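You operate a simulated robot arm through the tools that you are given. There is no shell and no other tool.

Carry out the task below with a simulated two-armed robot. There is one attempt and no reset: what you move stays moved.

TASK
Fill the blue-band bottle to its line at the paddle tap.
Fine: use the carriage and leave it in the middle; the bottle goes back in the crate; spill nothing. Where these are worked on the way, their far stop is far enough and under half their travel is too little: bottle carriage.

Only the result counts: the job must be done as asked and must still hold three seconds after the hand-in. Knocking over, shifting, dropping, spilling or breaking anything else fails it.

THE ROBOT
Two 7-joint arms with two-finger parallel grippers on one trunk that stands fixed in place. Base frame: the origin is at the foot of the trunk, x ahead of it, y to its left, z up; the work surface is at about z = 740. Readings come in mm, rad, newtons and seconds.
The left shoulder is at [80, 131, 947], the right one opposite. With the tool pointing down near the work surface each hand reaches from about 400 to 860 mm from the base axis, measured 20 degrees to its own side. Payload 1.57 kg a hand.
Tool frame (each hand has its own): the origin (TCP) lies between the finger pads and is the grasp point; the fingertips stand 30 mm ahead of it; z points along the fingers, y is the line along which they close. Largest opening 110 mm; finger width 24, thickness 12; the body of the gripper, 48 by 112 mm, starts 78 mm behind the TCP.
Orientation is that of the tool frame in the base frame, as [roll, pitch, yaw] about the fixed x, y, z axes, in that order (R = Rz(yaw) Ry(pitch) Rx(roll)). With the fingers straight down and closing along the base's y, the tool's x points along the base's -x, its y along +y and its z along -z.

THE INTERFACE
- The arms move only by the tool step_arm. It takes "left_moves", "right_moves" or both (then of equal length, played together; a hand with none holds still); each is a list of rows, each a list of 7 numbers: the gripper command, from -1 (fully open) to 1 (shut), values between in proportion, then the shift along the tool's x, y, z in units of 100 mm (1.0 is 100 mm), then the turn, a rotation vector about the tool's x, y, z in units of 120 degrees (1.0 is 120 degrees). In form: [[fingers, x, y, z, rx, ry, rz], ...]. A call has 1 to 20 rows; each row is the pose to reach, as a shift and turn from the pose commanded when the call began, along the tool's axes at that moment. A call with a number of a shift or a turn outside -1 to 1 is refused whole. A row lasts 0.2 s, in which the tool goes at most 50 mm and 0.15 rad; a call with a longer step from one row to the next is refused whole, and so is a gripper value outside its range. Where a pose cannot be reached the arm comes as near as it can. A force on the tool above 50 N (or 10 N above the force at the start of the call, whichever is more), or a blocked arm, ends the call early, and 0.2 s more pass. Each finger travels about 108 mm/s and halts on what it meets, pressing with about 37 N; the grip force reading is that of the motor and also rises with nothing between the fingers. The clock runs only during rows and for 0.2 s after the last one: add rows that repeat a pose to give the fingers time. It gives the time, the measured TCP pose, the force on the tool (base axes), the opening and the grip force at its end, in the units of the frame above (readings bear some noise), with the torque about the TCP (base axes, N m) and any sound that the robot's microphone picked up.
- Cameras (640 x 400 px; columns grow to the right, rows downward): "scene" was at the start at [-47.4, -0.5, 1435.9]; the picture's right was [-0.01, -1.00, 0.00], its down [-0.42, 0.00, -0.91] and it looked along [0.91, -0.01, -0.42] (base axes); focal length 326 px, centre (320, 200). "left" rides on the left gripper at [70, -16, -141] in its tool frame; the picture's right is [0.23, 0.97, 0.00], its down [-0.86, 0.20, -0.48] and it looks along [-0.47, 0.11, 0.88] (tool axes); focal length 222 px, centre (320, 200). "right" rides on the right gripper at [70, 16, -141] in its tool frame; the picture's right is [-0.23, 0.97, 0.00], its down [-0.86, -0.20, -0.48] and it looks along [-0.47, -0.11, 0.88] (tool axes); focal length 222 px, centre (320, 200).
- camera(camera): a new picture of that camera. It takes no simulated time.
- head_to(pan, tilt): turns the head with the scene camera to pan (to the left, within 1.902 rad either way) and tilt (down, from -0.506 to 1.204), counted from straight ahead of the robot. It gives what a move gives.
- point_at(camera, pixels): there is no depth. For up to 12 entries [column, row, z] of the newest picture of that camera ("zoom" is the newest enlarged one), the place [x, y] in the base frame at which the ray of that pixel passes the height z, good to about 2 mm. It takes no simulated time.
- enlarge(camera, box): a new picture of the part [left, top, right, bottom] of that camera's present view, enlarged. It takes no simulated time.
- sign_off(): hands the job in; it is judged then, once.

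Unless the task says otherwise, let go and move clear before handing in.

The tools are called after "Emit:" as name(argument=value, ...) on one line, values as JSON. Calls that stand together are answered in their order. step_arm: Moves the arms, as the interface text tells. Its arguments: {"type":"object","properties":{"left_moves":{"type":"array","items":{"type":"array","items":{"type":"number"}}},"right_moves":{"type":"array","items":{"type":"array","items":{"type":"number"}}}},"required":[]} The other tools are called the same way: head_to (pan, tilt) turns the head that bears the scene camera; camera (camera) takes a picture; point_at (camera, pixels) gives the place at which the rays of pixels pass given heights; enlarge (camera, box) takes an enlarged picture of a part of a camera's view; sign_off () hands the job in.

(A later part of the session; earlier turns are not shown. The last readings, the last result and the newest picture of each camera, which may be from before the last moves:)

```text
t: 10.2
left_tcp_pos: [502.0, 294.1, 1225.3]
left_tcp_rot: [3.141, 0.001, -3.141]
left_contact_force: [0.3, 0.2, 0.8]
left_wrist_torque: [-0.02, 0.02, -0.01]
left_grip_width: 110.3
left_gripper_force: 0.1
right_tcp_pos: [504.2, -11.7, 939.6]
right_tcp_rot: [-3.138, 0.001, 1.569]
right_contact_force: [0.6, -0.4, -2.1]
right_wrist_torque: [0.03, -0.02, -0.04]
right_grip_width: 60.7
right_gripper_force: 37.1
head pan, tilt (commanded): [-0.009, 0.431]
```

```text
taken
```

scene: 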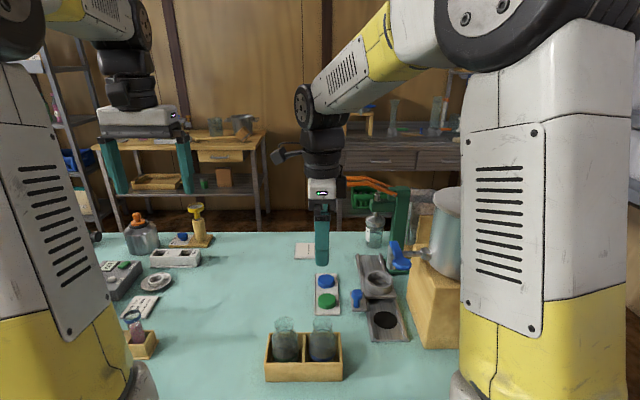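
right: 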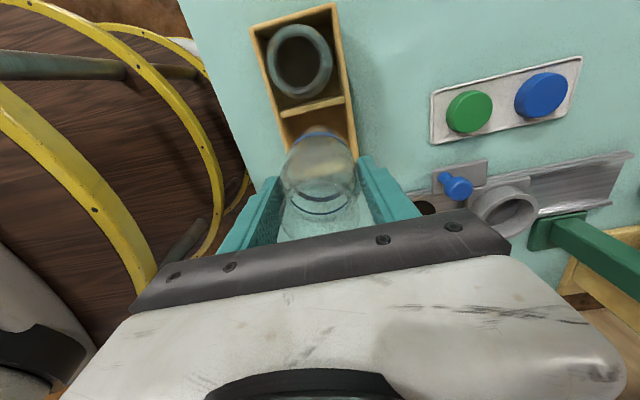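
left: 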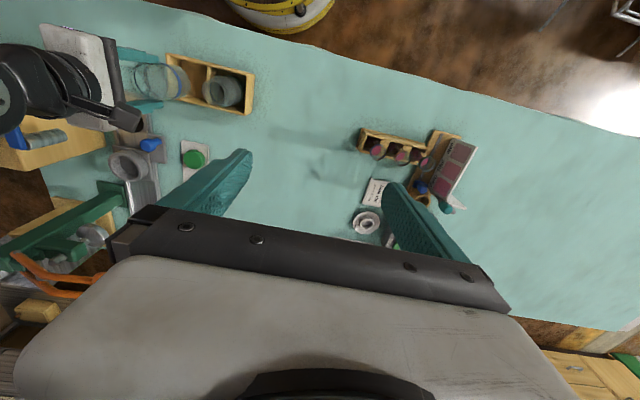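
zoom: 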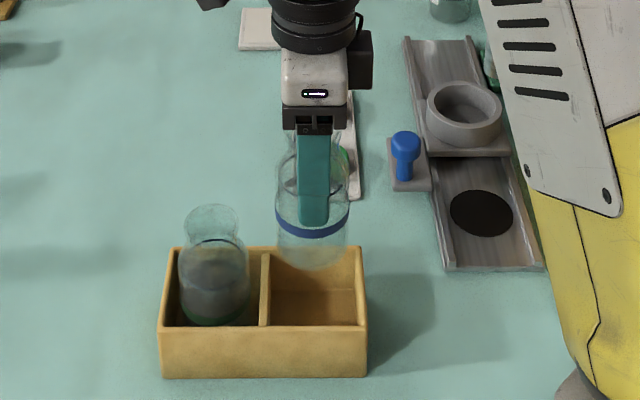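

The bottle is up (about 2 N of weight); its base is about 88 mm below the TCP. Now I'll pin down the ring's position with the left and scene cameras.

Emit:
enlarge(camera="left", box=[90, 120, 190, 220])

Emit:
enlarge(camera="scene", box=[345, 262, 415, 307])

Emit:
enlarge(camera="right", box=[420, 150, 560, 260])

```text
4.00 times, centred on (140, 170) of left
```

zoom: 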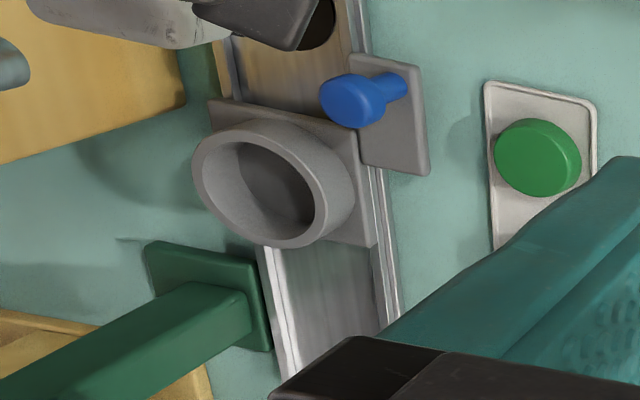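

```text
8.89 times, centred on (380, 284) of scene
```

zoom: 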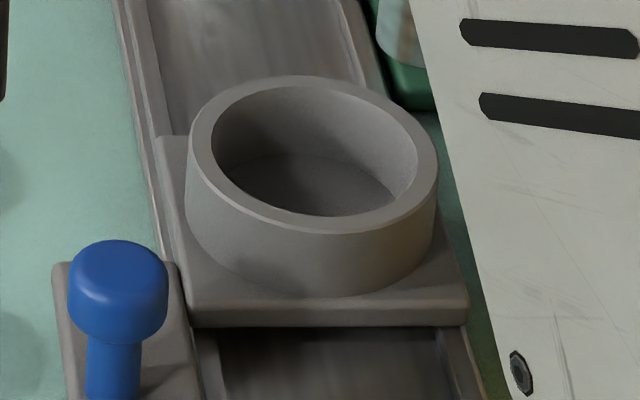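

```text
3.64 times, centred on (490, 205) of right
```

zoom: 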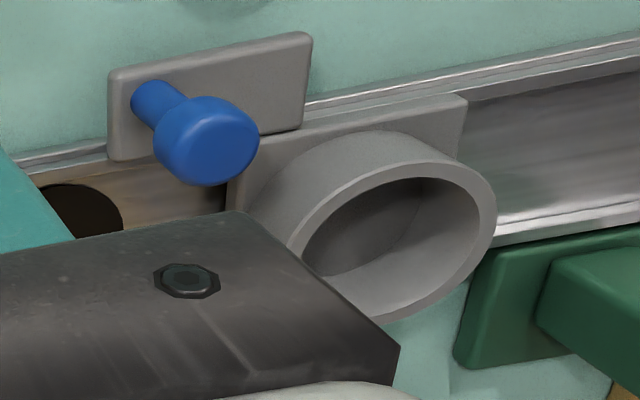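

I'll compute the ring rim centre from all three cameras at several heights.

Emit:
point_at(camera="left", pixels=[[124.9, 167.1, 780], [124.9, 167.1, 790], [124.9, 167.1, 800], [124.9, 167.1, 810]])

Emit:
point_at(camera="scene", pixels=[[379.27, 278.77, 780], [379.27, 278.77, 790], [379.27, 278.77, 800], [379.27, 278.77, 810], [356.6, 293.0, 800], [356.6, 293.0, 810], [356.6, 293.0, 820]])

Emit:
point_at(camera="right", pixels=[[509.8, 217.4, 780], [509.8, 217.4, 790], [509.8, 217.4, 800], [509.8, 217.4, 810], [458.5, 188.5, 800], [458.5, 188.5, 820]])

```text
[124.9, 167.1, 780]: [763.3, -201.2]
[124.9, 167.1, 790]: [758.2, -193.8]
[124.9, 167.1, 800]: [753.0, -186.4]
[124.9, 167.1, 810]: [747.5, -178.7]
```

```text
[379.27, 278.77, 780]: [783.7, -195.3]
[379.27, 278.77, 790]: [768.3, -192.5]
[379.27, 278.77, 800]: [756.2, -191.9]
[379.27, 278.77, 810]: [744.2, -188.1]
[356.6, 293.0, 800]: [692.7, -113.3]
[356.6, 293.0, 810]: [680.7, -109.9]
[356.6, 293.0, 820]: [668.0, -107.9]
```

```text
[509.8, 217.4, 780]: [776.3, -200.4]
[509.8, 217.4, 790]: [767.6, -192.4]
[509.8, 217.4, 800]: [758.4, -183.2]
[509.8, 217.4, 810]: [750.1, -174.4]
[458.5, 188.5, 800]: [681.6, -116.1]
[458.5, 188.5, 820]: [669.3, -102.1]
```

The three rays meet at about (757,-188,798) for the rim; the inner diameter comes out ≈71 mm against a 61 mm bottle. I'm carrying the bottle forward along x at y≈-12, then will turn in toward the ring.

Emit:
step_arm(right_moves=[[0.4, 0, 0.15, 0, 0, 0, 0], [0.4, 0, 0.4, -0.05, 0, 0, 0], [0.4, 0, 0.7, -0.1, 0, 0, 0], [0.4, 0, 1.0, -0.15, 0, 0, 0]])

Emit:
step_arm(right_moves=[[0.4, 0, 0.25, 0, 0, 0, 0], [0.4, 0, 0.5, 0, 0, 0, 0], [0.4, 0, 0.75, 0, 0, 0, 0], [0.4, 0, 1.0, 0, 0, 0, 0]])

Emit:
step_arm(right_moves=[[0.4, -0.25, 0.2, 0, 0, 0, 0], [0.4, -0.5, 0.35, 0, 0, 0, 0], [0.4, -0.7, 0.52, 0, 0, 0, 0], [0.4, -0.7, 0.52, 0, 0, 0, 0]])

Emit:
camera(camera="right")

Emit:
camera(camera="scene")

Emit:
camera(camera="left")

```text
t: 11.2
left_tcp_pos: [502.8, 293.8, 1225.7]
left_tcp_rot: [-3.141, 0.0, 3.141]
left_contact_force: [-0.5, -1.0, 0.3]
left_wrist_torque: [0.01, 0.01, 0.0]
left_grip_width: 110.0
left_gripper_force: 0.0
right_tcp_pos: [605.2, -12.1, 952.4]
right_tcp_rot: [-3.141, 0.0, 1.571]
right_contact_force: [0.7, 0.2, -1.4]
right_wrist_torque: [-0.04, -0.01, 0.01]
right_grip_width: 60.9
right_gripper_force: 36.7
head pan, tilt (commanded): [-0.009, 0.431]
```

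```text
t: 12.2
left_tcp_pos: [502.9, 293.3, 1226.3]
left_tcp_rot: [3.141, 0.0, 3.141]
left_contact_force: [-0.8, -0.6, -0.3]
left_wrist_torque: [-0.01, -0.02, 0.0]
left_grip_width: 109.9
left_gripper_force: 0.0
right_tcp_pos: [706.7, -10.4, 954.0]
right_tcp_rot: [3.141, 0.001, 1.57]
right_contact_force: [0.7, -0.8, -1.0]
right_wrist_torque: [0.01, -0.02, -0.01]
right_grip_width: 60.7
right_gripper_force: 37.0
head pan, tilt (commanded): [-0.009, 0.431]
```

```text
t: 13.2
left_tcp_pos: [502.3, 293.4, 1225.3]
left_tcp_rot: [3.141, 0.001, -3.141]
left_contact_force: [-0.5, 0.4, 0.1]
left_wrist_torque: [-0.01, -0.01, -0.02]
left_grip_width: 109.8
left_gripper_force: 0.1
right_tcp_pos: [756.5, -81.0, 954.0]
right_tcp_rot: [-3.141, 0.0, 1.571]
right_contact_force: [0.4, -0.6, -2.3]
right_wrist_torque: [0.0, -0.03, -0.02]
right_grip_width: 60.9
right_gripper_force: 36.7
head pan, tilt (commanded): [-0.009, 0.431]
```

```text
taken
```

right: 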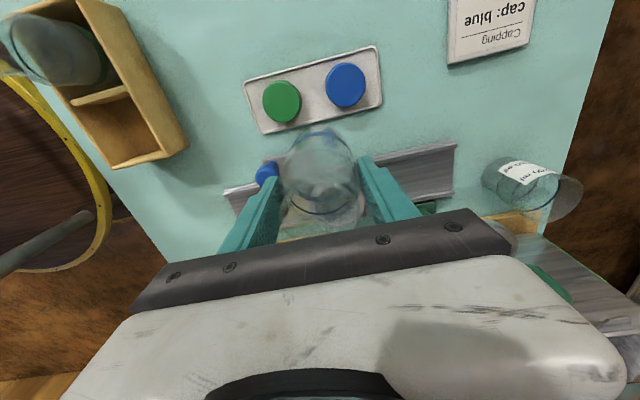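

```text
taken
```

scene: 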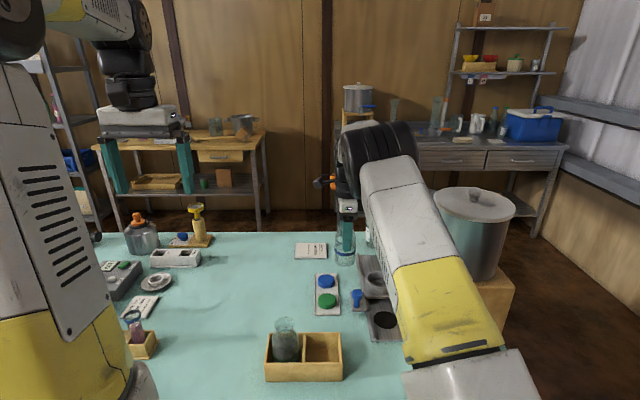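

```text
taken
```

left: 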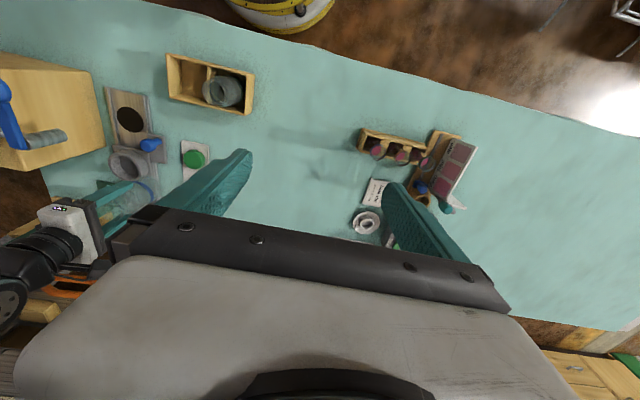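

The right forearm now passes in front of the tap in the scene view (white/yellow link from (375,150) to (470,370)), so I need to know its height over the paddle before moving in. I'll turn the head to look at it.

Emit:
head_to(pan=-0.45, tilt=0.5)

Emit:
camera(camera="scene")

Emit:
enlarge(camera="left", box=[0, 60, 200, 300])

```text
t: 14.1
left_tcp_pos: [503.0, 293.5, 1226.1]
left_tcp_rot: [3.141, 0.001, -3.141]
left_contact_force: [0.3, -0.5, -0.2]
left_wrist_torque: [0.03, -0.03, 0.01]
left_grip_width: 110.2
left_gripper_force: 0.1
right_tcp_pos: [757.3, -80.7, 953.9]
right_tcp_rot: [-3.14, -0.001, 1.571]
right_contact_force: [0.9, 0.0, -1.6]
right_wrist_torque: [-0.03, 0.01, 0.04]
right_grip_width: 61.3
right_gripper_force: 37.1
head pan, tilt (commanded): [-0.45, 0.499]
```

```text
taken
```

scene: 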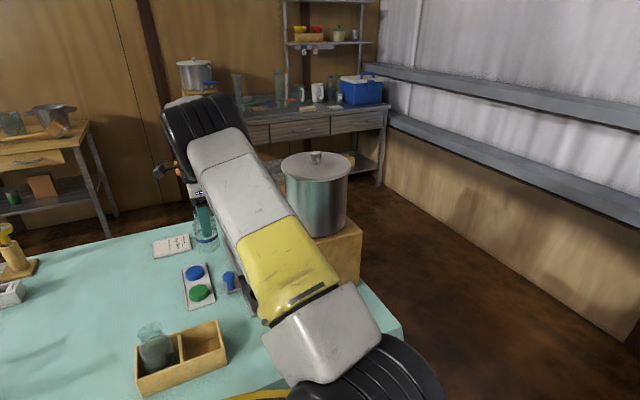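

```text
1.67 times, centred on (100, 180) of left
```

zoom: 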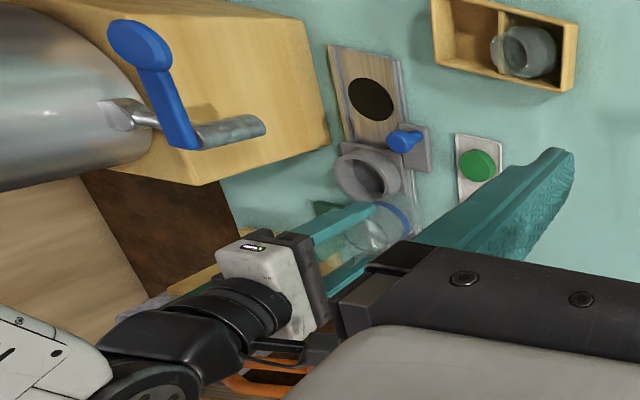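

The nearly straight right arm would pass just over the paddle if it reached down at the ring, so I won't risk it. Instead I'll stand the empty bottle on the open table near (640,60) and let the left hand, leaning in from the left, do the carriage placement.

Emit:
step_arm(right_moves=[[0.4, 0.2, -0.15, 0, 0, 0, 0], [0.4, 0.45, -0.35, 0, 0, 0, 0], [0.4, 0.7, -0.58, 0, 0, 0, 0]])

Emit:
step_arm(right_moves=[[0.4, 0.25, -0.2, 0, 0, 0, 0], [0.4, 0.5, -0.4, 0, 0, 0, 0], [0.4, 0.71, -0.58, 0, 0, 0, 0], [0.4, 0.71, -0.58, 0, 0, 0, 0]])

Emit:
head_to(pan=0.0, tilt=0.55)

Emit:
camera(camera="scene")

Emit:
camera(camera="left")

```text
t: 14.9
left_tcp_pos: [504.1, 292.9, 1225.7]
left_tcp_rot: [-3.141, 0.0, 3.142]
left_contact_force: [-0.7, -0.2, -0.9]
left_wrist_torque: [0.03, 0.0, -0.01]
left_grip_width: 110.0
left_gripper_force: 0.1
right_tcp_pos: [698.1, -12.0, 956.2]
right_tcp_rot: [3.141, 0.0, 1.57]
right_contact_force: [-0.3, -1.0, -1.3]
right_wrist_torque: [0.05, 0.0, 0.01]
right_grip_width: 61.1
right_gripper_force: 37.1
head pan, tilt (commanded): [-0.45, 0.499]
```

```text
t: 15.9
left_tcp_pos: [501.8, 294.0, 1225.0]
left_tcp_rot: [3.141, 0.0, -3.14]
left_contact_force: [0.7, 0.5, 0.6]
left_wrist_torque: [-0.01, 0.01, 0.0]
left_grip_width: 110.2
left_gripper_force: 0.0
right_tcp_pos: [642.0, 58.9, 953.5]
right_tcp_rot: [3.142, 0.0, 1.57]
right_contact_force: [0.4, -0.4, -2.1]
right_wrist_torque: [0.01, 0.0, -0.02]
right_grip_width: 61.1
right_gripper_force: 36.7
head pan, tilt (commanded): [-0.45, 0.499]
```

```text
t: 16.8
left_tcp_pos: [502.6, 293.4, 1225.9]
left_tcp_rot: [3.141, 0.001, 3.141]
left_contact_force: [-0.2, -0.3, 0.4]
left_wrist_torque: [-0.01, -0.02, 0.03]
left_grip_width: 109.8
left_gripper_force: 0.0
right_tcp_pos: [642.2, 58.7, 952.5]
right_tcp_rot: [-3.141, 0.0, 1.57]
right_contact_force: [-0.3, 0.2, -1.7]
right_wrist_torque: [-0.01, 0.01, -0.01]
right_grip_width: 60.8
right_gripper_force: 36.9
head pan, tilt (commanded): [0.0, 0.55]
```

```text
taken
```

scene: 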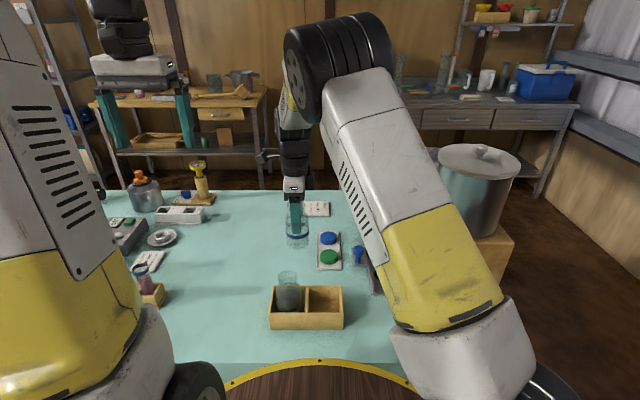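

```text
taken
```

left: 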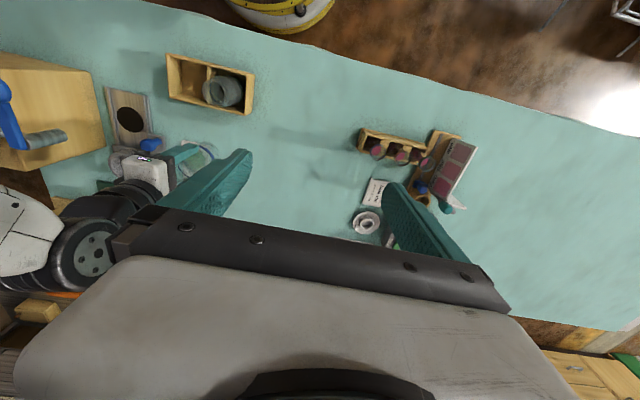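

The spot under the bottle at (642,59) is empty table. I'm lowering, quickly at first and then in small steps to feel for the table.

Emit:
step_arm(right_moves=[[0.4, 0, 0, 0.25, 0, 0, 0], [0.4, 0, 0, 0.5, 0, 0, 0], [0.4, 0, 0, 0.75, 0, 0, 0], [0.4, 0, 0, 1.0, 0, 0, 0]])

Emit:
step_arm(right_moves=[[0.4, 0, 0, 0.05, 0, 0, 0], [0.4, 0, 0, 0.1, 0, 0, 0], [0.4, 0, 0, 0.14, 0, 0, 0], [0.4, 0, 0, 0.18, 0, 0, 0], [0.4, 0, 0, 0.2, 0, 0, 0]])

Emit:
enlarge(camera="scene", box=[265, 180, 355, 270])

```text
t: 17.8
left_tcp_pos: [501.4, 293.9, 1226.4]
left_tcp_rot: [-3.141, 0.001, 3.14]
left_contact_force: [-0.3, -0.2, 0.2]
left_wrist_torque: [-0.02, -0.02, 0.0]
left_grip_width: 110.1
left_gripper_force: 0.0
right_tcp_pos: [642.0, 58.6, 852.9]
right_tcp_rot: [3.14, 0.001, 1.571]
right_contact_force: [0.4, -0.4, -0.9]
right_wrist_torque: [0.0, -0.06, 0.0]
right_grip_width: 60.9
right_gripper_force: 36.9
head pan, tilt (commanded): [0.0, 0.55]
```

```text
t: 19.0
left_tcp_pos: [503.4, 293.6, 1225.4]
left_tcp_rot: [3.141, 0.0, 3.141]
left_contact_force: [-0.4, -0.2, 0.7]
left_wrist_torque: [0.0, -0.04, 0.03]
left_grip_width: 109.9
left_gripper_force: 0.1
right_tcp_pos: [641.7, 59.1, 833.4]
right_tcp_rot: [3.14, -0.002, 1.57]
right_contact_force: [-0.1, -0.7, -1.2]
right_wrist_torque: [-0.02, -0.01, 0.0]
right_grip_width: 60.7
right_gripper_force: 36.9
head pan, tilt (commanded): [0.0, 0.55]
```

```text
4.44 times, centred on (310, 225) of scene
```

zoom: 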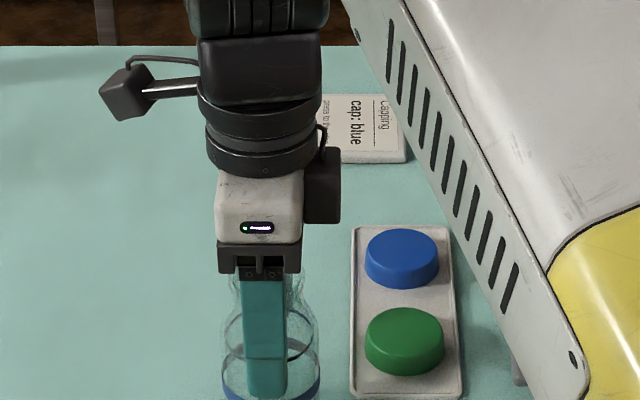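

Still no contact at z=833. I'll keep stepping down 2 mm at a time.

Emit:
step_arm(right_moves=[[0.4, 0, 0, 0.015, 0, 0, 0], [0.4, 0, 0, 0.03, 0, 0, 0], [0.4, 0, 0, 0.03, 0, 0, 0]])

Emit:
step_arm(right_moves=[[0.4, 0, 0, 0.01, 0, 0, 0], [0.4, 0, 0, 0.02, 0, 0, 0], [0.4, 0, 0, 0.02, 0, 0, 0]])

```text
t: 19.8
left_tcp_pos: [502.6, 293.0, 1225.3]
left_tcp_rot: [-3.141, 0.0, 3.141]
left_contact_force: [0.3, -0.2, -0.8]
left_wrist_torque: [-0.03, 0.04, 0.0]
left_grip_width: 109.8
left_gripper_force: 0.0
right_tcp_pos: [642.5, 58.1, 832.1]
right_tcp_rot: [-3.141, 0.0, 1.571]
right_contact_force: [-1.2, -0.7, 8.4]
right_wrist_torque: [-0.15, 0.31, 0.0]
right_grip_width: 60.8
right_gripper_force: 37.3
head pan, tilt (commanded): [0.0, 0.55]
```

```text
t: 20.6
left_tcp_pos: [502.4, 293.1, 1225.9]
left_tcp_rot: [3.141, 0.001, 3.139]
left_contact_force: [0.1, 0.0, -0.1]
left_wrist_torque: [0.0, -0.02, 0.03]
left_grip_width: 110.0
left_gripper_force: 0.0
right_tcp_pos: [641.8, 58.3, 831.5]
right_tcp_rot: [3.138, -0.002, 1.571]
right_contact_force: [-3.6, -3.5, 33.3]
right_wrist_torque: [-0.08, 0.6, 0.03]
right_grip_width: 60.8
right_gripper_force: 37.5
head pan, tilt (commanded): [0.0, 0.55]
```

Contact was felt at TCP z≈832, so the bottle base is about 92 mm below the TCP. I'm relieving the press and then opening the fingers.

Emit:
step_arm(right_moves=[[0.4, 0, 0, -0.015, 0, 0, 0], [0.4, 0, 0, -0.027, 0, 0, 0], [0.4, 0, 0, -0.027, 0, 0, 0]])

Emit:
step_arm(right_moves=[[-0.2, 0, 0, 0, 0, 0, 0], [-0.5, 0, 0, 0, 0, 0, 0], [-1, 0, 0, 0, 0, 0, 0], [-1, 0, 0, 0, 0, 0, 0]])

Emit:
enlarge(camera="scene", box=[265, 180, 355, 270])

Emit:
camera(camera="right")

```text
t: 21.4
left_tcp_pos: [502.8, 293.8, 1226.9]
left_tcp_rot: [-3.141, 0.001, 3.141]
left_contact_force: [0.3, 0.0, -0.5]
left_wrist_torque: [-0.01, 0.03, -0.01]
left_grip_width: 110.2
left_gripper_force: 0.1
right_tcp_pos: [640.0, 58.5, 832.0]
right_tcp_rot: [-3.14, 0.001, 1.57]
right_contact_force: [3.5, 0.8, 5.4]
right_wrist_torque: [0.21, -0.38, -0.07]
right_grip_width: 61.0
right_gripper_force: 37.1
head pan, tilt (commanded): [0.0, 0.55]
```

```text
t: 22.4
left_tcp_pos: [502.3, 292.7, 1226.7]
left_tcp_rot: [3.142, 0.001, 3.141]
left_contact_force: [0.3, 0.1, -0.3]
left_wrist_torque: [-0.04, 0.01, -0.03]
left_grip_width: 110.0
left_gripper_force: 0.1
right_tcp_pos: [641.4, 59.3, 831.2]
right_tcp_rot: [3.141, 0.0, 1.571]
right_contact_force: [0.1, -0.4, 0.0]
right_wrist_torque: [0.0, 0.01, -0.01]
right_grip_width: 110.0
right_gripper_force: 0.0
head pan, tilt (commanded): [0.0, 0.55]
```

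```text
4.44 times, centred on (310, 225) of scene
```

zoom: 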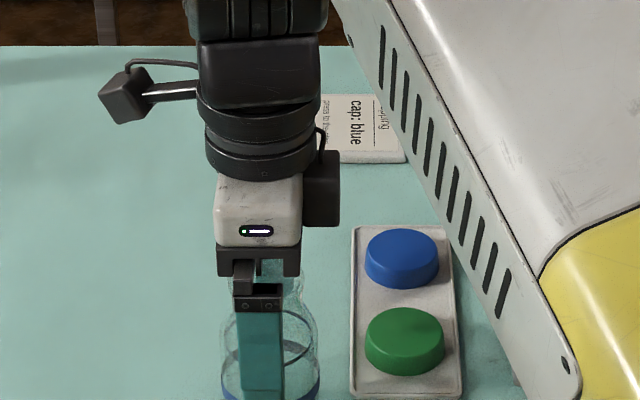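

```text
taken
```

right: 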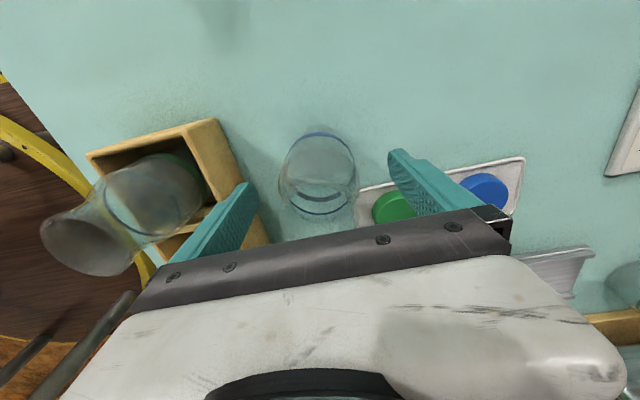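

The bottle stands upright on the table. I'm raising the right hand clear and moving it away to the right.

Emit:
step_arm(right_moves=[[-1, 0, 0, -0.1, 0, 0, 0], [-1, 0, 0, -0.3, 0, 0, 0], [-1, 0, 0, -0.6, 0, 0, 0], [-1, 0, 0, -1.0, 0, 0, 0]])

Emit:
step_arm(right_moves=[[-1, 0, -0.1, -0.4, 0, 0, 0], [-1, 0, -0.2, -0.8, 0, 0, 0], [-1, -0.2, -0.5, -1.0, 0, 0, 0], [-1, -0.5, -0.8, -1.0, 0, 0, 0], [-1, -0.9, -1.0, -1.0, 0, 0, 0]])

Emit:
step_arm(right_moves=[[-1, -0.4, -0.15, -0.2, 0, 0, 0], [-1, -0.7, -0.4, -0.4, 0, 0, 0], [-1, -1.0, -0.7, -0.6, 0, 0, 0]])

Emit:
step_arm(right_moves=[[-1, -0.4, -0.1, 0, 0, 0, 0], [-1, -0.7, -0.2, 0, 0, 0, 0], [-1, -1.0, -0.3, 0, 0, 0, 0]])

Emit:
camera(camera="scene")

Emit:
camera(camera="left")

```text
t: 23.4
left_tcp_pos: [502.9, 292.5, 1226.0]
left_tcp_rot: [3.141, 0.001, 3.141]
left_contact_force: [-0.2, 0.9, -0.1]
left_wrist_torque: [-0.01, 0.02, -0.02]
left_grip_width: 109.9
left_gripper_force: 0.0
right_tcp_pos: [641.3, 59.6, 932.3]
right_tcp_rot: [-3.141, 0.0, 1.571]
right_contact_force: [-0.3, 0.2, 0.2]
right_wrist_torque: [0.01, 0.05, 0.01]
right_grip_width: 109.8
right_gripper_force: 0.0
head pan, tilt (commanded): [0.0, 0.55]
```

```text
t: 24.6
left_tcp_pos: [502.6, 292.8, 1225.3]
left_tcp_rot: [3.14, 0.001, 3.141]
left_contact_force: [-0.8, 0.4, -0.4]
left_wrist_torque: [-0.05, -0.01, -0.02]
left_grip_width: 109.8
left_gripper_force: 0.1
right_tcp_pos: [541.0, -31.3, 1033.4]
right_tcp_rot: [-3.141, 0.001, 1.573]
right_contact_force: [-0.5, -0.2, -0.1]
right_wrist_torque: [-0.06, -0.01, 0.0]
right_grip_width: 109.9
right_gripper_force: 0.0
head pan, tilt (commanded): [0.0, 0.55]
```

```text
t: 25.4
left_tcp_pos: [502.6, 293.5, 1225.9]
left_tcp_rot: [-3.141, -0.001, -3.142]
left_contact_force: [0.2, 0.8, 0.1]
left_wrist_torque: [-0.04, 0.04, 0.04]
left_grip_width: 110.1
left_gripper_force: 0.1
right_tcp_pos: [470.7, -130.6, 1090.1]
right_tcp_rot: [-3.139, 0.001, 1.572]
right_contact_force: [-0.2, -0.4, -0.2]
right_wrist_torque: [-0.08, 0.01, -0.01]
right_grip_width: 109.7
right_gripper_force: 0.2
head pan, tilt (commanded): [0.0, 0.55]
```

```text
t: 26.2
left_tcp_pos: [501.4, 293.4, 1226.1]
left_tcp_rot: [-3.14, 0.001, 3.141]
left_contact_force: [-0.2, 0.4, 0.0]
left_wrist_torque: [0.0, 0.02, 0.01]
left_grip_width: 110.1
left_gripper_force: 0.0
right_tcp_pos: [439.2, -233.4, 1093.4]
right_tcp_rot: [-3.141, 0.001, 1.573]
right_contact_force: [-0.4, 0.8, -0.2]
right_wrist_torque: [-0.04, 0.02, 0.01]
right_grip_width: 110.2
right_gripper_force: 0.0
head pan, tilt (commanded): [0.0, 0.55]
```

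```text
taken
```

scene: 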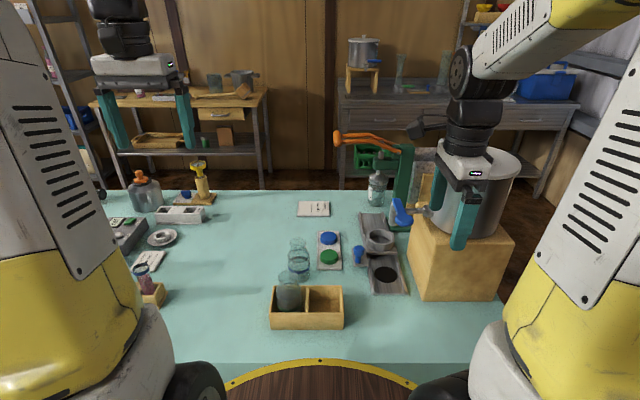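

```text
taken
```

left: 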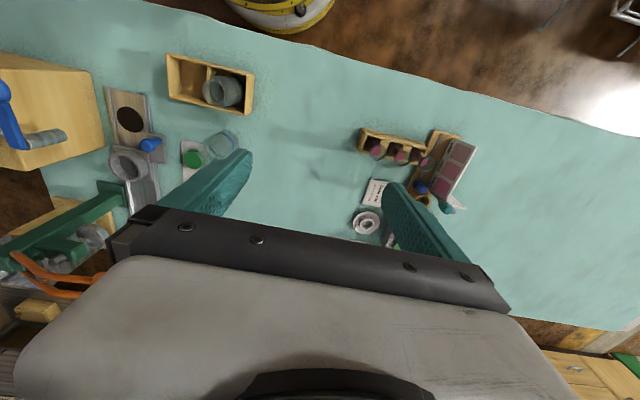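

The bottle stands at about (641,59) on the table and the right hand is clear. Now I'll turn the left hand 90° so it closes along x, then lean it so the fingers point down and toward -y.

Emit:
step_arm(left_moves=[[-1, 0, 0, 0, 0, 0, 0.068], [-1, 0, 0, 0, 0, 0, 0.136], [-1, 0, 0, 0, 0, 0, 0.204], [-1, 0, 0, 0, 0, 0, 0.272], [-1, 0, 0, 0, 0, 0, 0.34], [-1, 0, 0, 0, 0, 0, 0.408], [-1, 0, 0, 0, 0, 0, 0.476], [-1, 0, 0, 0, 0, 0, 0.544], [-1, 0, 0, 0, 0, 0, 0.612], [-1, 0, 0, 0, 0, 0, 0.68], [-1, 0, 0, 0, 0, 0, 0.75], [-1, 0, 0, 0, 0, 0, 0.75]])

Emit:
step_arm(left_moves=[[-1, 0, 0.1, 0.05, 0, -0.06, 0], [-1, 0, 0.2, 0.1, 0, -0.12, 0], [-1, 0, 0.3, 0.15, 0, -0.18, 0], [-1, 0, 0.4, 0.2, 0, -0.24, 0], [-1, 0, 0.5, 0.3, 0, -0.2917, 0], [-1, 0, 0.5, 0.3, 0, -0.2917, 0]])

Emit:
camera(camera="left")

Emit:
camera(camera="scene")

```text
t: 28.8
left_tcp_pos: [504.5, 293.0, 1227.1]
left_tcp_rot: [3.14, 0.001, 1.568]
left_contact_force: [0.2, 0.6, -0.9]
left_wrist_torque: [0.01, 0.0, 0.0]
left_grip_width: 110.0
left_gripper_force: 0.0
right_tcp_pos: [440.4, -231.2, 1092.9]
right_tcp_rot: [3.141, -0.001, 1.57]
right_contact_force: [0.2, 0.4, 0.6]
right_wrist_torque: [0.03, 0.01, -0.01]
right_grip_width: 110.3
right_gripper_force: 0.0
head pan, tilt (commanded): [0.0, 0.55]
```

```text
t: 30.2
left_tcp_pos: [552.7, 293.1, 1196.5]
left_tcp_rot: [-3.141, 0.61, 1.572]
left_contact_force: [-0.3, -0.5, -0.5]
left_wrist_torque: [-0.02, 0.02, -0.01]
left_grip_width: 109.9
left_gripper_force: 0.0
right_tcp_pos: [439.5, -231.6, 1092.8]
right_tcp_rot: [3.141, 0.0, 1.57]
right_contact_force: [-0.2, -1.3, 0.1]
right_wrist_torque: [0.01, 0.0, -0.04]
right_grip_width: 109.9
right_gripper_force: 0.0
head pan, tilt (commanded): [0.0, 0.55]
```

```text
taken
```

left: 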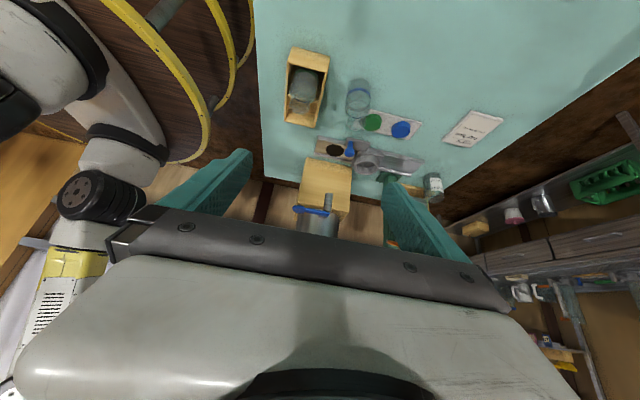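

```text
taken
```

scene: 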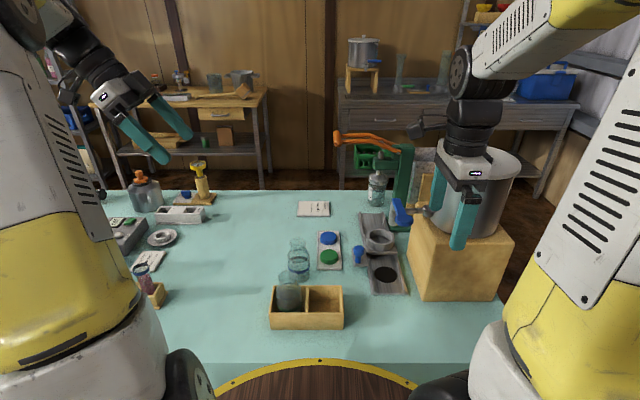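

The left hand took the lean (pitch 0.61) without trouble. I'm moving it along its finger axis toward a pre-grasp pose about 120 mm back from the bottle.

Emit:
step_arm(left_moves=[[-1, 0.05, 0.3, 0.3, 0, 0, 0], [-1, 0.1, 0.6, 0.6, 0, 0, 0], [-1, 0.16, 0.75, 0.8, 0, 0, 0], [-1, 0.2, 0.885, 1.0, 0, 0, 0]])

Emit:
step_arm(left_moves=[[-1, 0.05, 0, 0.35, 0, 0, 0], [-1, 0.1, 0, 0.7, 0, 0, 0], [-1, 0.12, 0, 1.0, 0, 0, 0], [-1, 0.12, 0, 1.0, 0, 0, 0]])

Emit:
camera(camera="left")

Emit:
enlarge(camera="scene", box=[230, 130, 350, 300])

Emit:
camera(camera="right")

```text
t: 31.2
left_tcp_pos: [641.9, 251.1, 1102.0]
left_tcp_rot: [3.14, 0.611, 1.571]
left_contact_force: [0.0, 0.9, 0.0]
left_wrist_torque: [0.03, -0.05, 0.0]
left_grip_width: 110.2
left_gripper_force: 0.1
right_tcp_pos: [440.4, -231.6, 1093.3]
right_tcp_rot: [3.14, 0.0, 1.573]
right_contact_force: [-0.7, 0.1, 0.1]
right_wrist_torque: [0.02, -0.02, 0.01]
right_grip_width: 109.9
right_gripper_force: 0.0
head pan, tilt (commanded): [0.0, 0.55]
```

```text
t: 32.2
left_tcp_pos: [641.0, 202.6, 1012.5]
left_tcp_rot: [-3.141, 0.61, 1.572]
left_contact_force: [-0.2, -0.5, -0.6]
left_wrist_torque: [0.02, 0.0, -0.02]
left_grip_width: 109.9
left_gripper_force: 0.1
right_tcp_pos: [440.4, -230.4, 1093.8]
right_tcp_rot: [-3.141, 0.001, 1.57]
right_contact_force: [0.5, 0.9, 0.4]
right_wrist_torque: [-0.01, -0.01, -0.01]
right_grip_width: 110.2
right_gripper_force: 0.1
head pan, tilt (commanded): [0.0, 0.55]
```

```text
taken
```

left: 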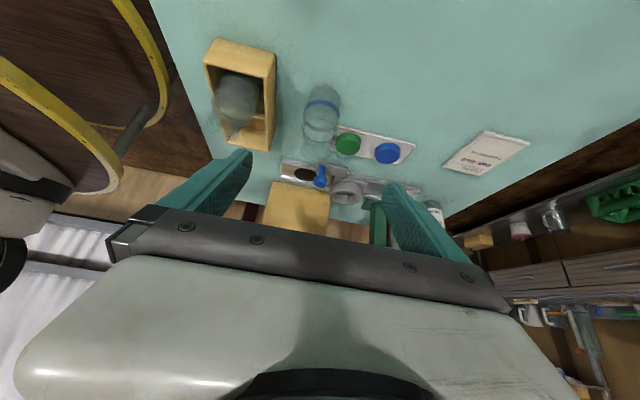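

```text
2.35 times, centred on (290, 215) of scene
```

zoom: 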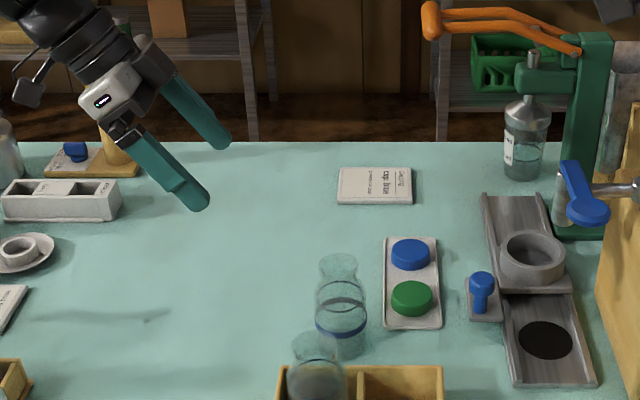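

```text
taken
```

right: 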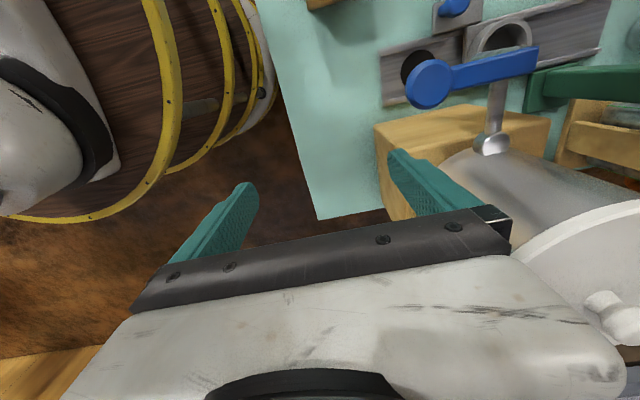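

The bottle (left image (322,110)) is centred between the fingers on the approach line. I'm advancing 170 mm along the finger axis, then will check.

Emit:
step_arm(left_moves=[[-1, 0, 0, 0.35, 0, 0, 0], [-1, 0, 0, 0.7, 0, 0, 0], [-1, 0, 0, 1.0, 0, 0, 0]])

Emit:
step_arm(left_moves=[[-1, 0, 0, 0.25, 0, 0, 0], [-1, 0, 0, 0.5, 0, 0, 0], [-1, 0, 0, 0.7, 0, 0, 0], [-1, 0, 0, 0.7, 0, 0, 0]])

Emit:
camera(camera="left")

Emit:
enlarge(camera="scene", box=[230, 130, 350, 300])

```text
t: 33.0
left_tcp_pos: [641.5, 146.3, 931.4]
left_tcp_rot: [3.141, 0.612, 1.57]
left_contact_force: [0.4, 0.2, 0.1]
left_wrist_torque: [0.03, -0.03, -0.02]
left_grip_width: 110.0
left_gripper_force: 0.1
right_tcp_pos: [441.3, -230.6, 1092.9]
right_tcp_rot: [-3.14, 0.0, 1.571]
right_contact_force: [0.0, 0.7, 0.0]
right_wrist_torque: [0.02, -0.02, 0.02]
right_grip_width: 110.0
right_gripper_force: 0.1
head pan, tilt (commanded): [0.0, 0.55]
```

```text
t: 34.0
left_tcp_pos: [641.3, 105.8, 875.1]
left_tcp_rot: [3.141, 0.609, 1.571]
left_contact_force: [-0.5, -0.4, 0.6]
left_wrist_torque: [0.02, 0.03, 0.0]
left_grip_width: 109.9
left_gripper_force: 0.0
right_tcp_pos: [440.2, -230.9, 1092.8]
right_tcp_rot: [-3.141, 0.0, 1.571]
right_contact_force: [0.1, 0.7, -0.5]
right_wrist_torque: [0.02, -0.02, -0.01]
right_grip_width: 110.0
right_gripper_force: 0.1
head pan, tilt (commanded): [0.0, 0.55]
```

```text
taken
```

left: 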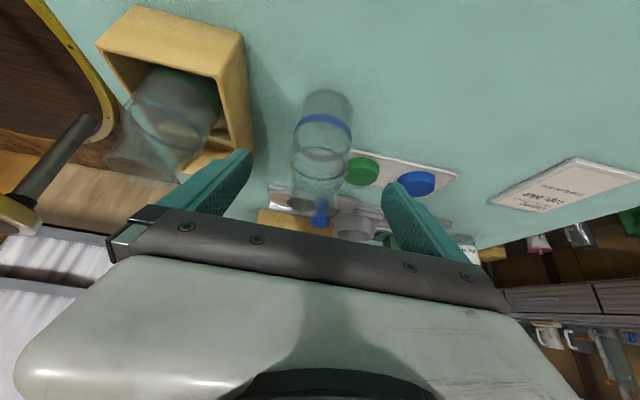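

```text
2.35 times, centred on (290, 215) of scene
```

zoom: 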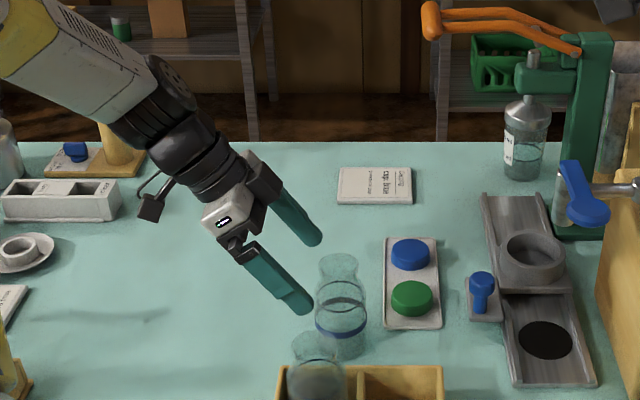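

The approach line is still good; the remaining distance is 83 mm along the fingers. I'm finishing the approach.

Emit:
step_arm(left_moves=[[-1, 0.003, 0, 0.2, 0, 0, 0], [-1, 0.006, 0, 0.4, 0, 0, 0], [-1, 0.01, 0, 0.6, 0, 0, 0], [-1, 0.01, 0, 0.75, 0, 0, 0], [-1, 0.01, 0, 0.835, 0, 0, 0], [-1, 0.01, 0, 0.835, 0, 0, 0]])

Emit:
camera(camera="left")

Emit:
enlarge(camera="scene", box=[255, 180, 345, 300])

```text
t: 35.4
left_tcp_pos: [641.7, 58.5, 805.0]
left_tcp_rot: [-3.141, 0.61, 1.571]
left_contact_force: [-0.1, 0.7, -0.5]
left_wrist_torque: [0.0, 0.03, 0.0]
left_grip_width: 110.0
left_gripper_force: 0.1
right_tcp_pos: [440.2, -231.2, 1092.8]
right_tcp_rot: [3.14, 0.001, 1.57]
right_contact_force: [0.3, 0.0, 0.1]
right_wrist_torque: [0.01, -0.02, -0.01]
right_grip_width: 109.9
right_gripper_force: 0.1
head pan, tilt (commanded): [0.0, 0.55]
```

```text
taken
```

left: 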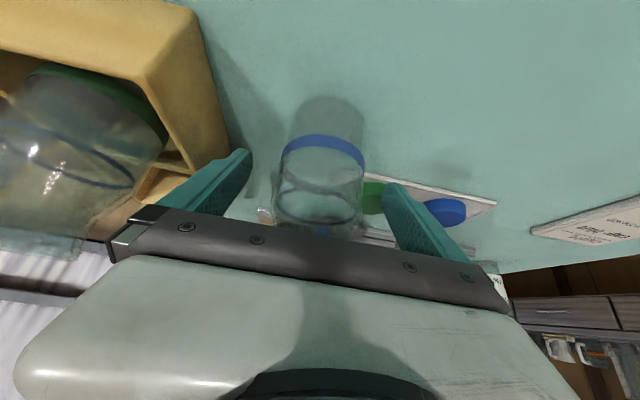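

```text
3.33 times, centred on (300, 240) of scene
```

zoom: 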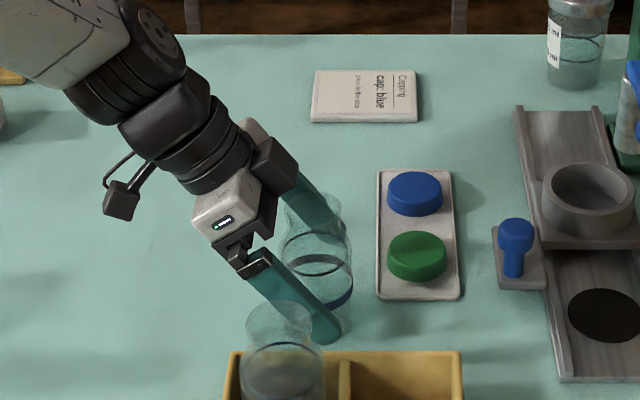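

The fingers straddle the bottle with tips clear of the crate. I'm closing the left hand.

Emit:
step_arm(left_moves=[[-0.5, 0, 0, 0, 0, 0, 0], [0.0, 0, 0, 0, 0, 0, 0], [0.4, 0, 0, 0, 0, 0, 0], [0.4, 0, 0, 0, 0, 0, 0]])

Emit:
camera(camera="left")

Emit:
enlarge(camera="scene", box=[255, 180, 345, 300])

```text
t: 36.4
left_tcp_pos: [642.0, 59.1, 805.0]
left_tcp_rot: [3.141, 0.613, 1.571]
left_contact_force: [-1.2, -0.8, 0.0]
left_wrist_torque: [-0.08, 0.04, 0.0]
left_grip_width: 60.8
left_gripper_force: 37.0
right_tcp_pos: [439.6, -231.7, 1092.9]
right_tcp_rot: [3.141, 0.001, 1.571]
right_contact_force: [0.2, -0.6, -0.4]
right_wrist_torque: [-0.01, 0.0, -0.02]
right_grip_width: 110.0
right_gripper_force: 0.1
head pan, tilt (commanded): [0.0, 0.55]
```

```text
taken
```

left: 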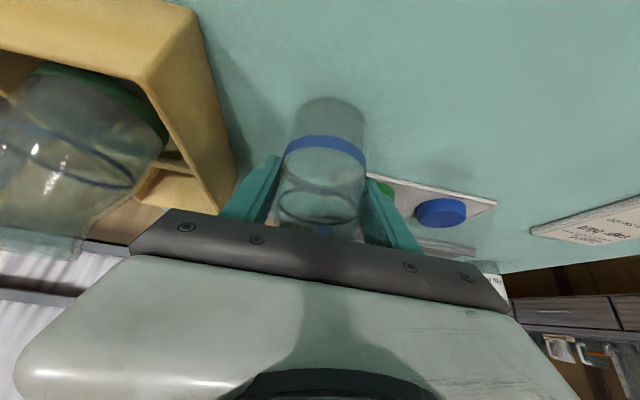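

```text
3.33 times, centred on (300, 240) of scene
```

zoom: 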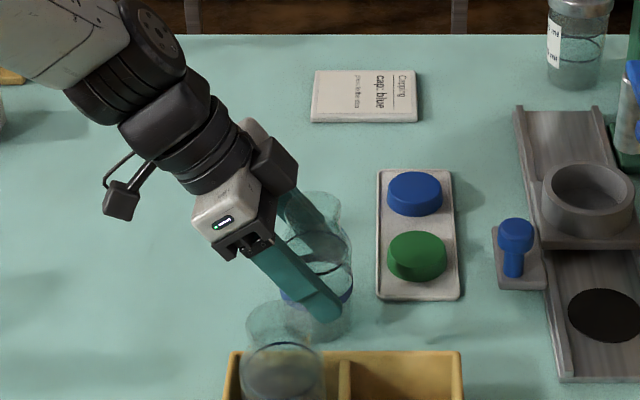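

The left hand holds the bottle (60.8 mm, 37 N) with its base about 65 mm below the TCP. I'm lifting 100 mm straight up.

Emit:
step_arm(left_moves=[[0.4, -0.057, 0, -0.082, 0, 0, 0], [0.4, -0.143, 0, -0.205, 0, 0, 0], [0.4, -0.286, 0, -0.41, 0, 0, 0], [0.4, -0.43, 0, -0.615, 0, 0, 0], [0.4, -0.573, 0, -0.82, 0, 0, 0], [0.4, -0.573, 0, -0.82, 0, 0, 0]])

Emit:
enlarge(camera="scene", box=[255, 150, 345, 270])

Emit:
camera(camera="left")

```text
t: 37.8
left_tcp_pos: [642.3, 59.3, 905.8]
left_tcp_rot: [3.142, 0.611, 1.572]
left_contact_force: [-0.4, 0.5, -1.4]
left_wrist_torque: [-0.02, 0.04, -0.01]
left_grip_width: 61.3
left_gripper_force: 37.1
right_tcp_pos: [439.9, -230.4, 1093.6]
right_tcp_rot: [-3.141, -0.001, 1.571]
right_contact_force: [-0.1, -0.1, 1.3]
right_wrist_torque: [-0.02, -0.02, 0.0]
right_grip_width: 110.1
right_gripper_force: 0.0
head pan, tilt (commanded): [0.0, 0.55]
```

```text
3.33 times, centred on (300, 210) of scene
```

zoom: 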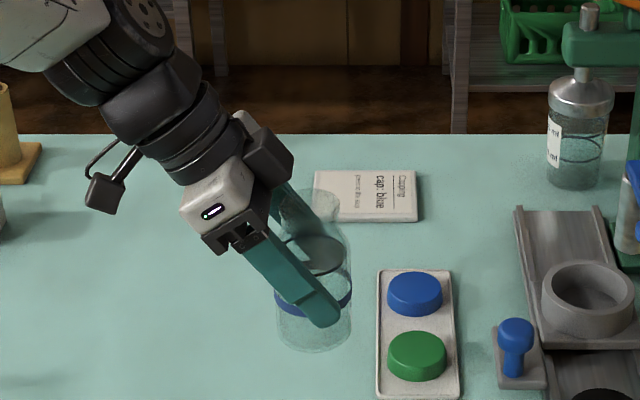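

```text
taken
```

left: 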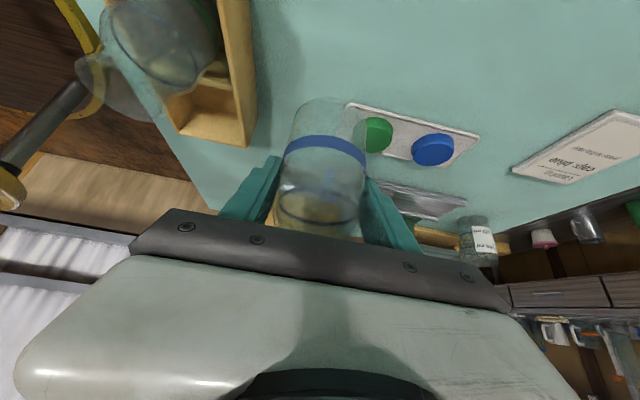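

The bottle hangs upright. I'm moving it ahead and right toward the ring in stages.

Emit:
step_arm(left_moves=[[0.4, -0.12, 0.25, 0.086, 0, 0, 0], [0.4, -0.245, 0.5, 0.172, 0, 0, 0], [0.4, -0.37, 0.75, 0.258, 0, 0, 0], [0.4, -0.49, 1.0, 0.344, 0, 0, 0]])

Emit:
step_arm(left_moves=[[0.4, -0.205, 0.05, 0.143, 0, 0, 0], [0.4, -0.41, 0.1, 0.286, 0, 0, 0], [0.4, -0.615, 0.14, 0.43, 0, 0, 0], [0.4, -0.82, 0.14, 0.573, 0, 0, 0], [0.4, -0.82, 0.14, 0.573, 0, 0, 0]])

Emit:
camera(camera="left")

Emit:
camera(camera="scene")

Emit:
camera(camera="right")

```text
t: 38.8
left_tcp_pos: [742.4, -0.5, 906.3]
left_tcp_rot: [3.141, 0.61, 1.57]
left_contact_force: [-0.5, -0.3, -0.7]
left_wrist_torque: [-0.02, -0.01, 0.0]
left_grip_width: 60.9
left_gripper_force: 37.2
right_tcp_pos: [440.9, -232.1, 1093.4]
right_tcp_rot: [3.142, 0.001, 1.572]
right_contact_force: [0.2, 0.2, -0.2]
right_wrist_torque: [0.02, 0.0, 0.02]
right_grip_width: 110.0
right_gripper_force: 0.1
head pan, tilt (commanded): [0.0, 0.55]
```

```text
t: 40.0
left_tcp_pos: [757.8, -99.6, 907.1]
left_tcp_rot: [-3.14, 0.612, 1.57]
left_contact_force: [-0.4, 0.0, -0.8]
left_wrist_torque: [0.02, -0.02, 0.01]
left_grip_width: 61.3
left_gripper_force: 36.8
right_tcp_pos: [440.4, -231.2, 1094.5]
right_tcp_rot: [3.141, 0.001, 1.57]
right_contact_force: [-0.7, 0.3, 1.5]
right_wrist_torque: [-0.04, 0.0, 0.0]
right_grip_width: 110.1
right_gripper_force: 0.1
head pan, tilt (commanded): [0.0, 0.55]
```

```text
taken
```

left: 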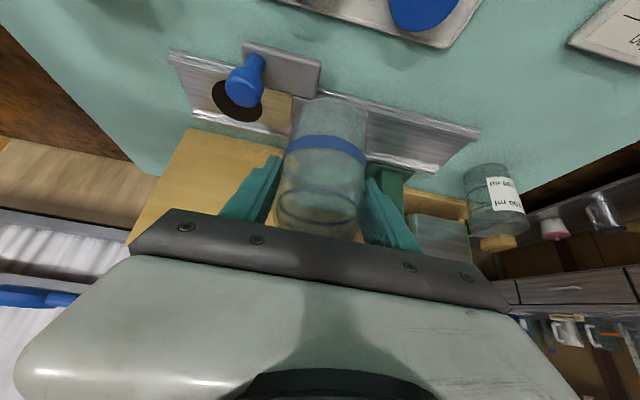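

```text
taken
```

scene: 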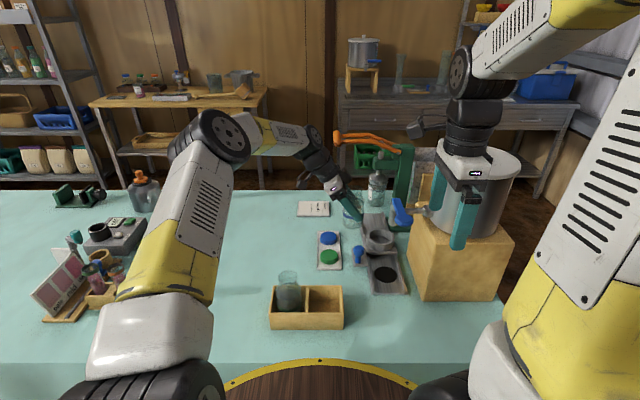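

```text
taken
```

right: 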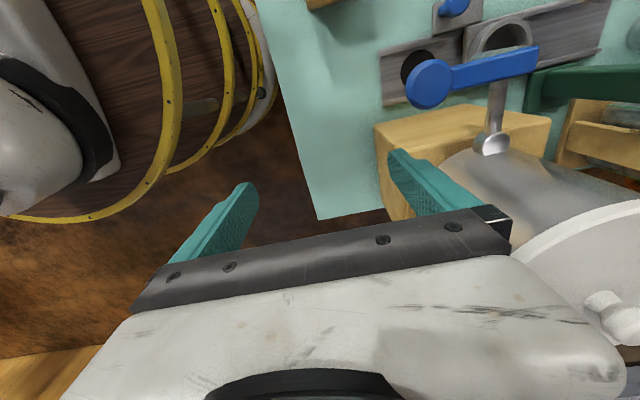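

The left arm keeps well away from the paddle. I'll zoom on the ring and the bottle to align the bottle's base with the ring.

Emit:
enlarge(camera="scene", box=[330, 185, 420, 265])

Emit:
enlarge(camera="right", box=[420, 0, 560, 90])

Emit:
enlarge(camera="left", box=[160, 30, 480, 250])

```text
5.00 times, centred on (375, 225) of scene
```

zoom: 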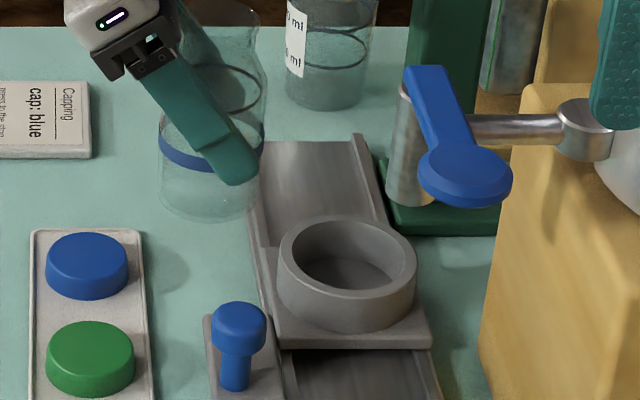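

```text
4.44 times, centred on (490, 45) of right
```

zoom: 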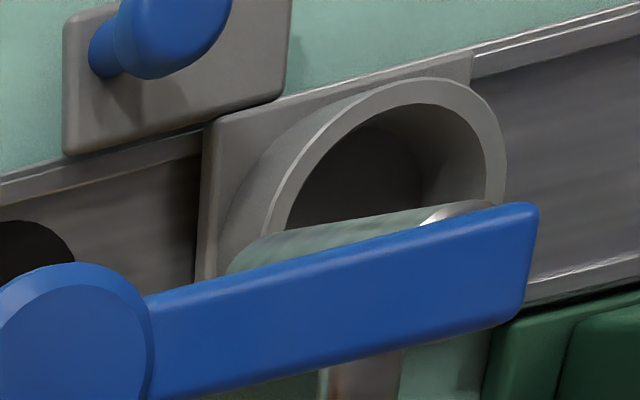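

```text
1.82 times, centred on (320, 140) of left
```

zoom: 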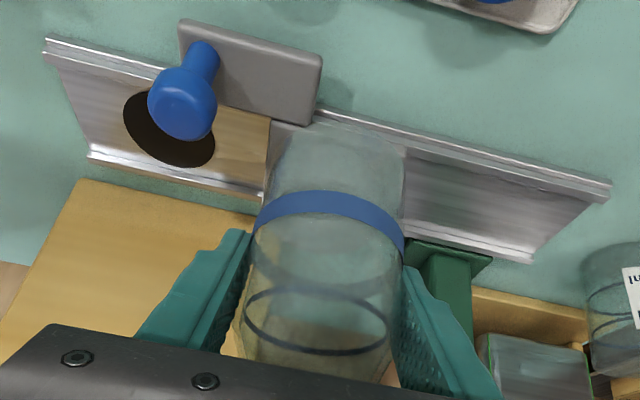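

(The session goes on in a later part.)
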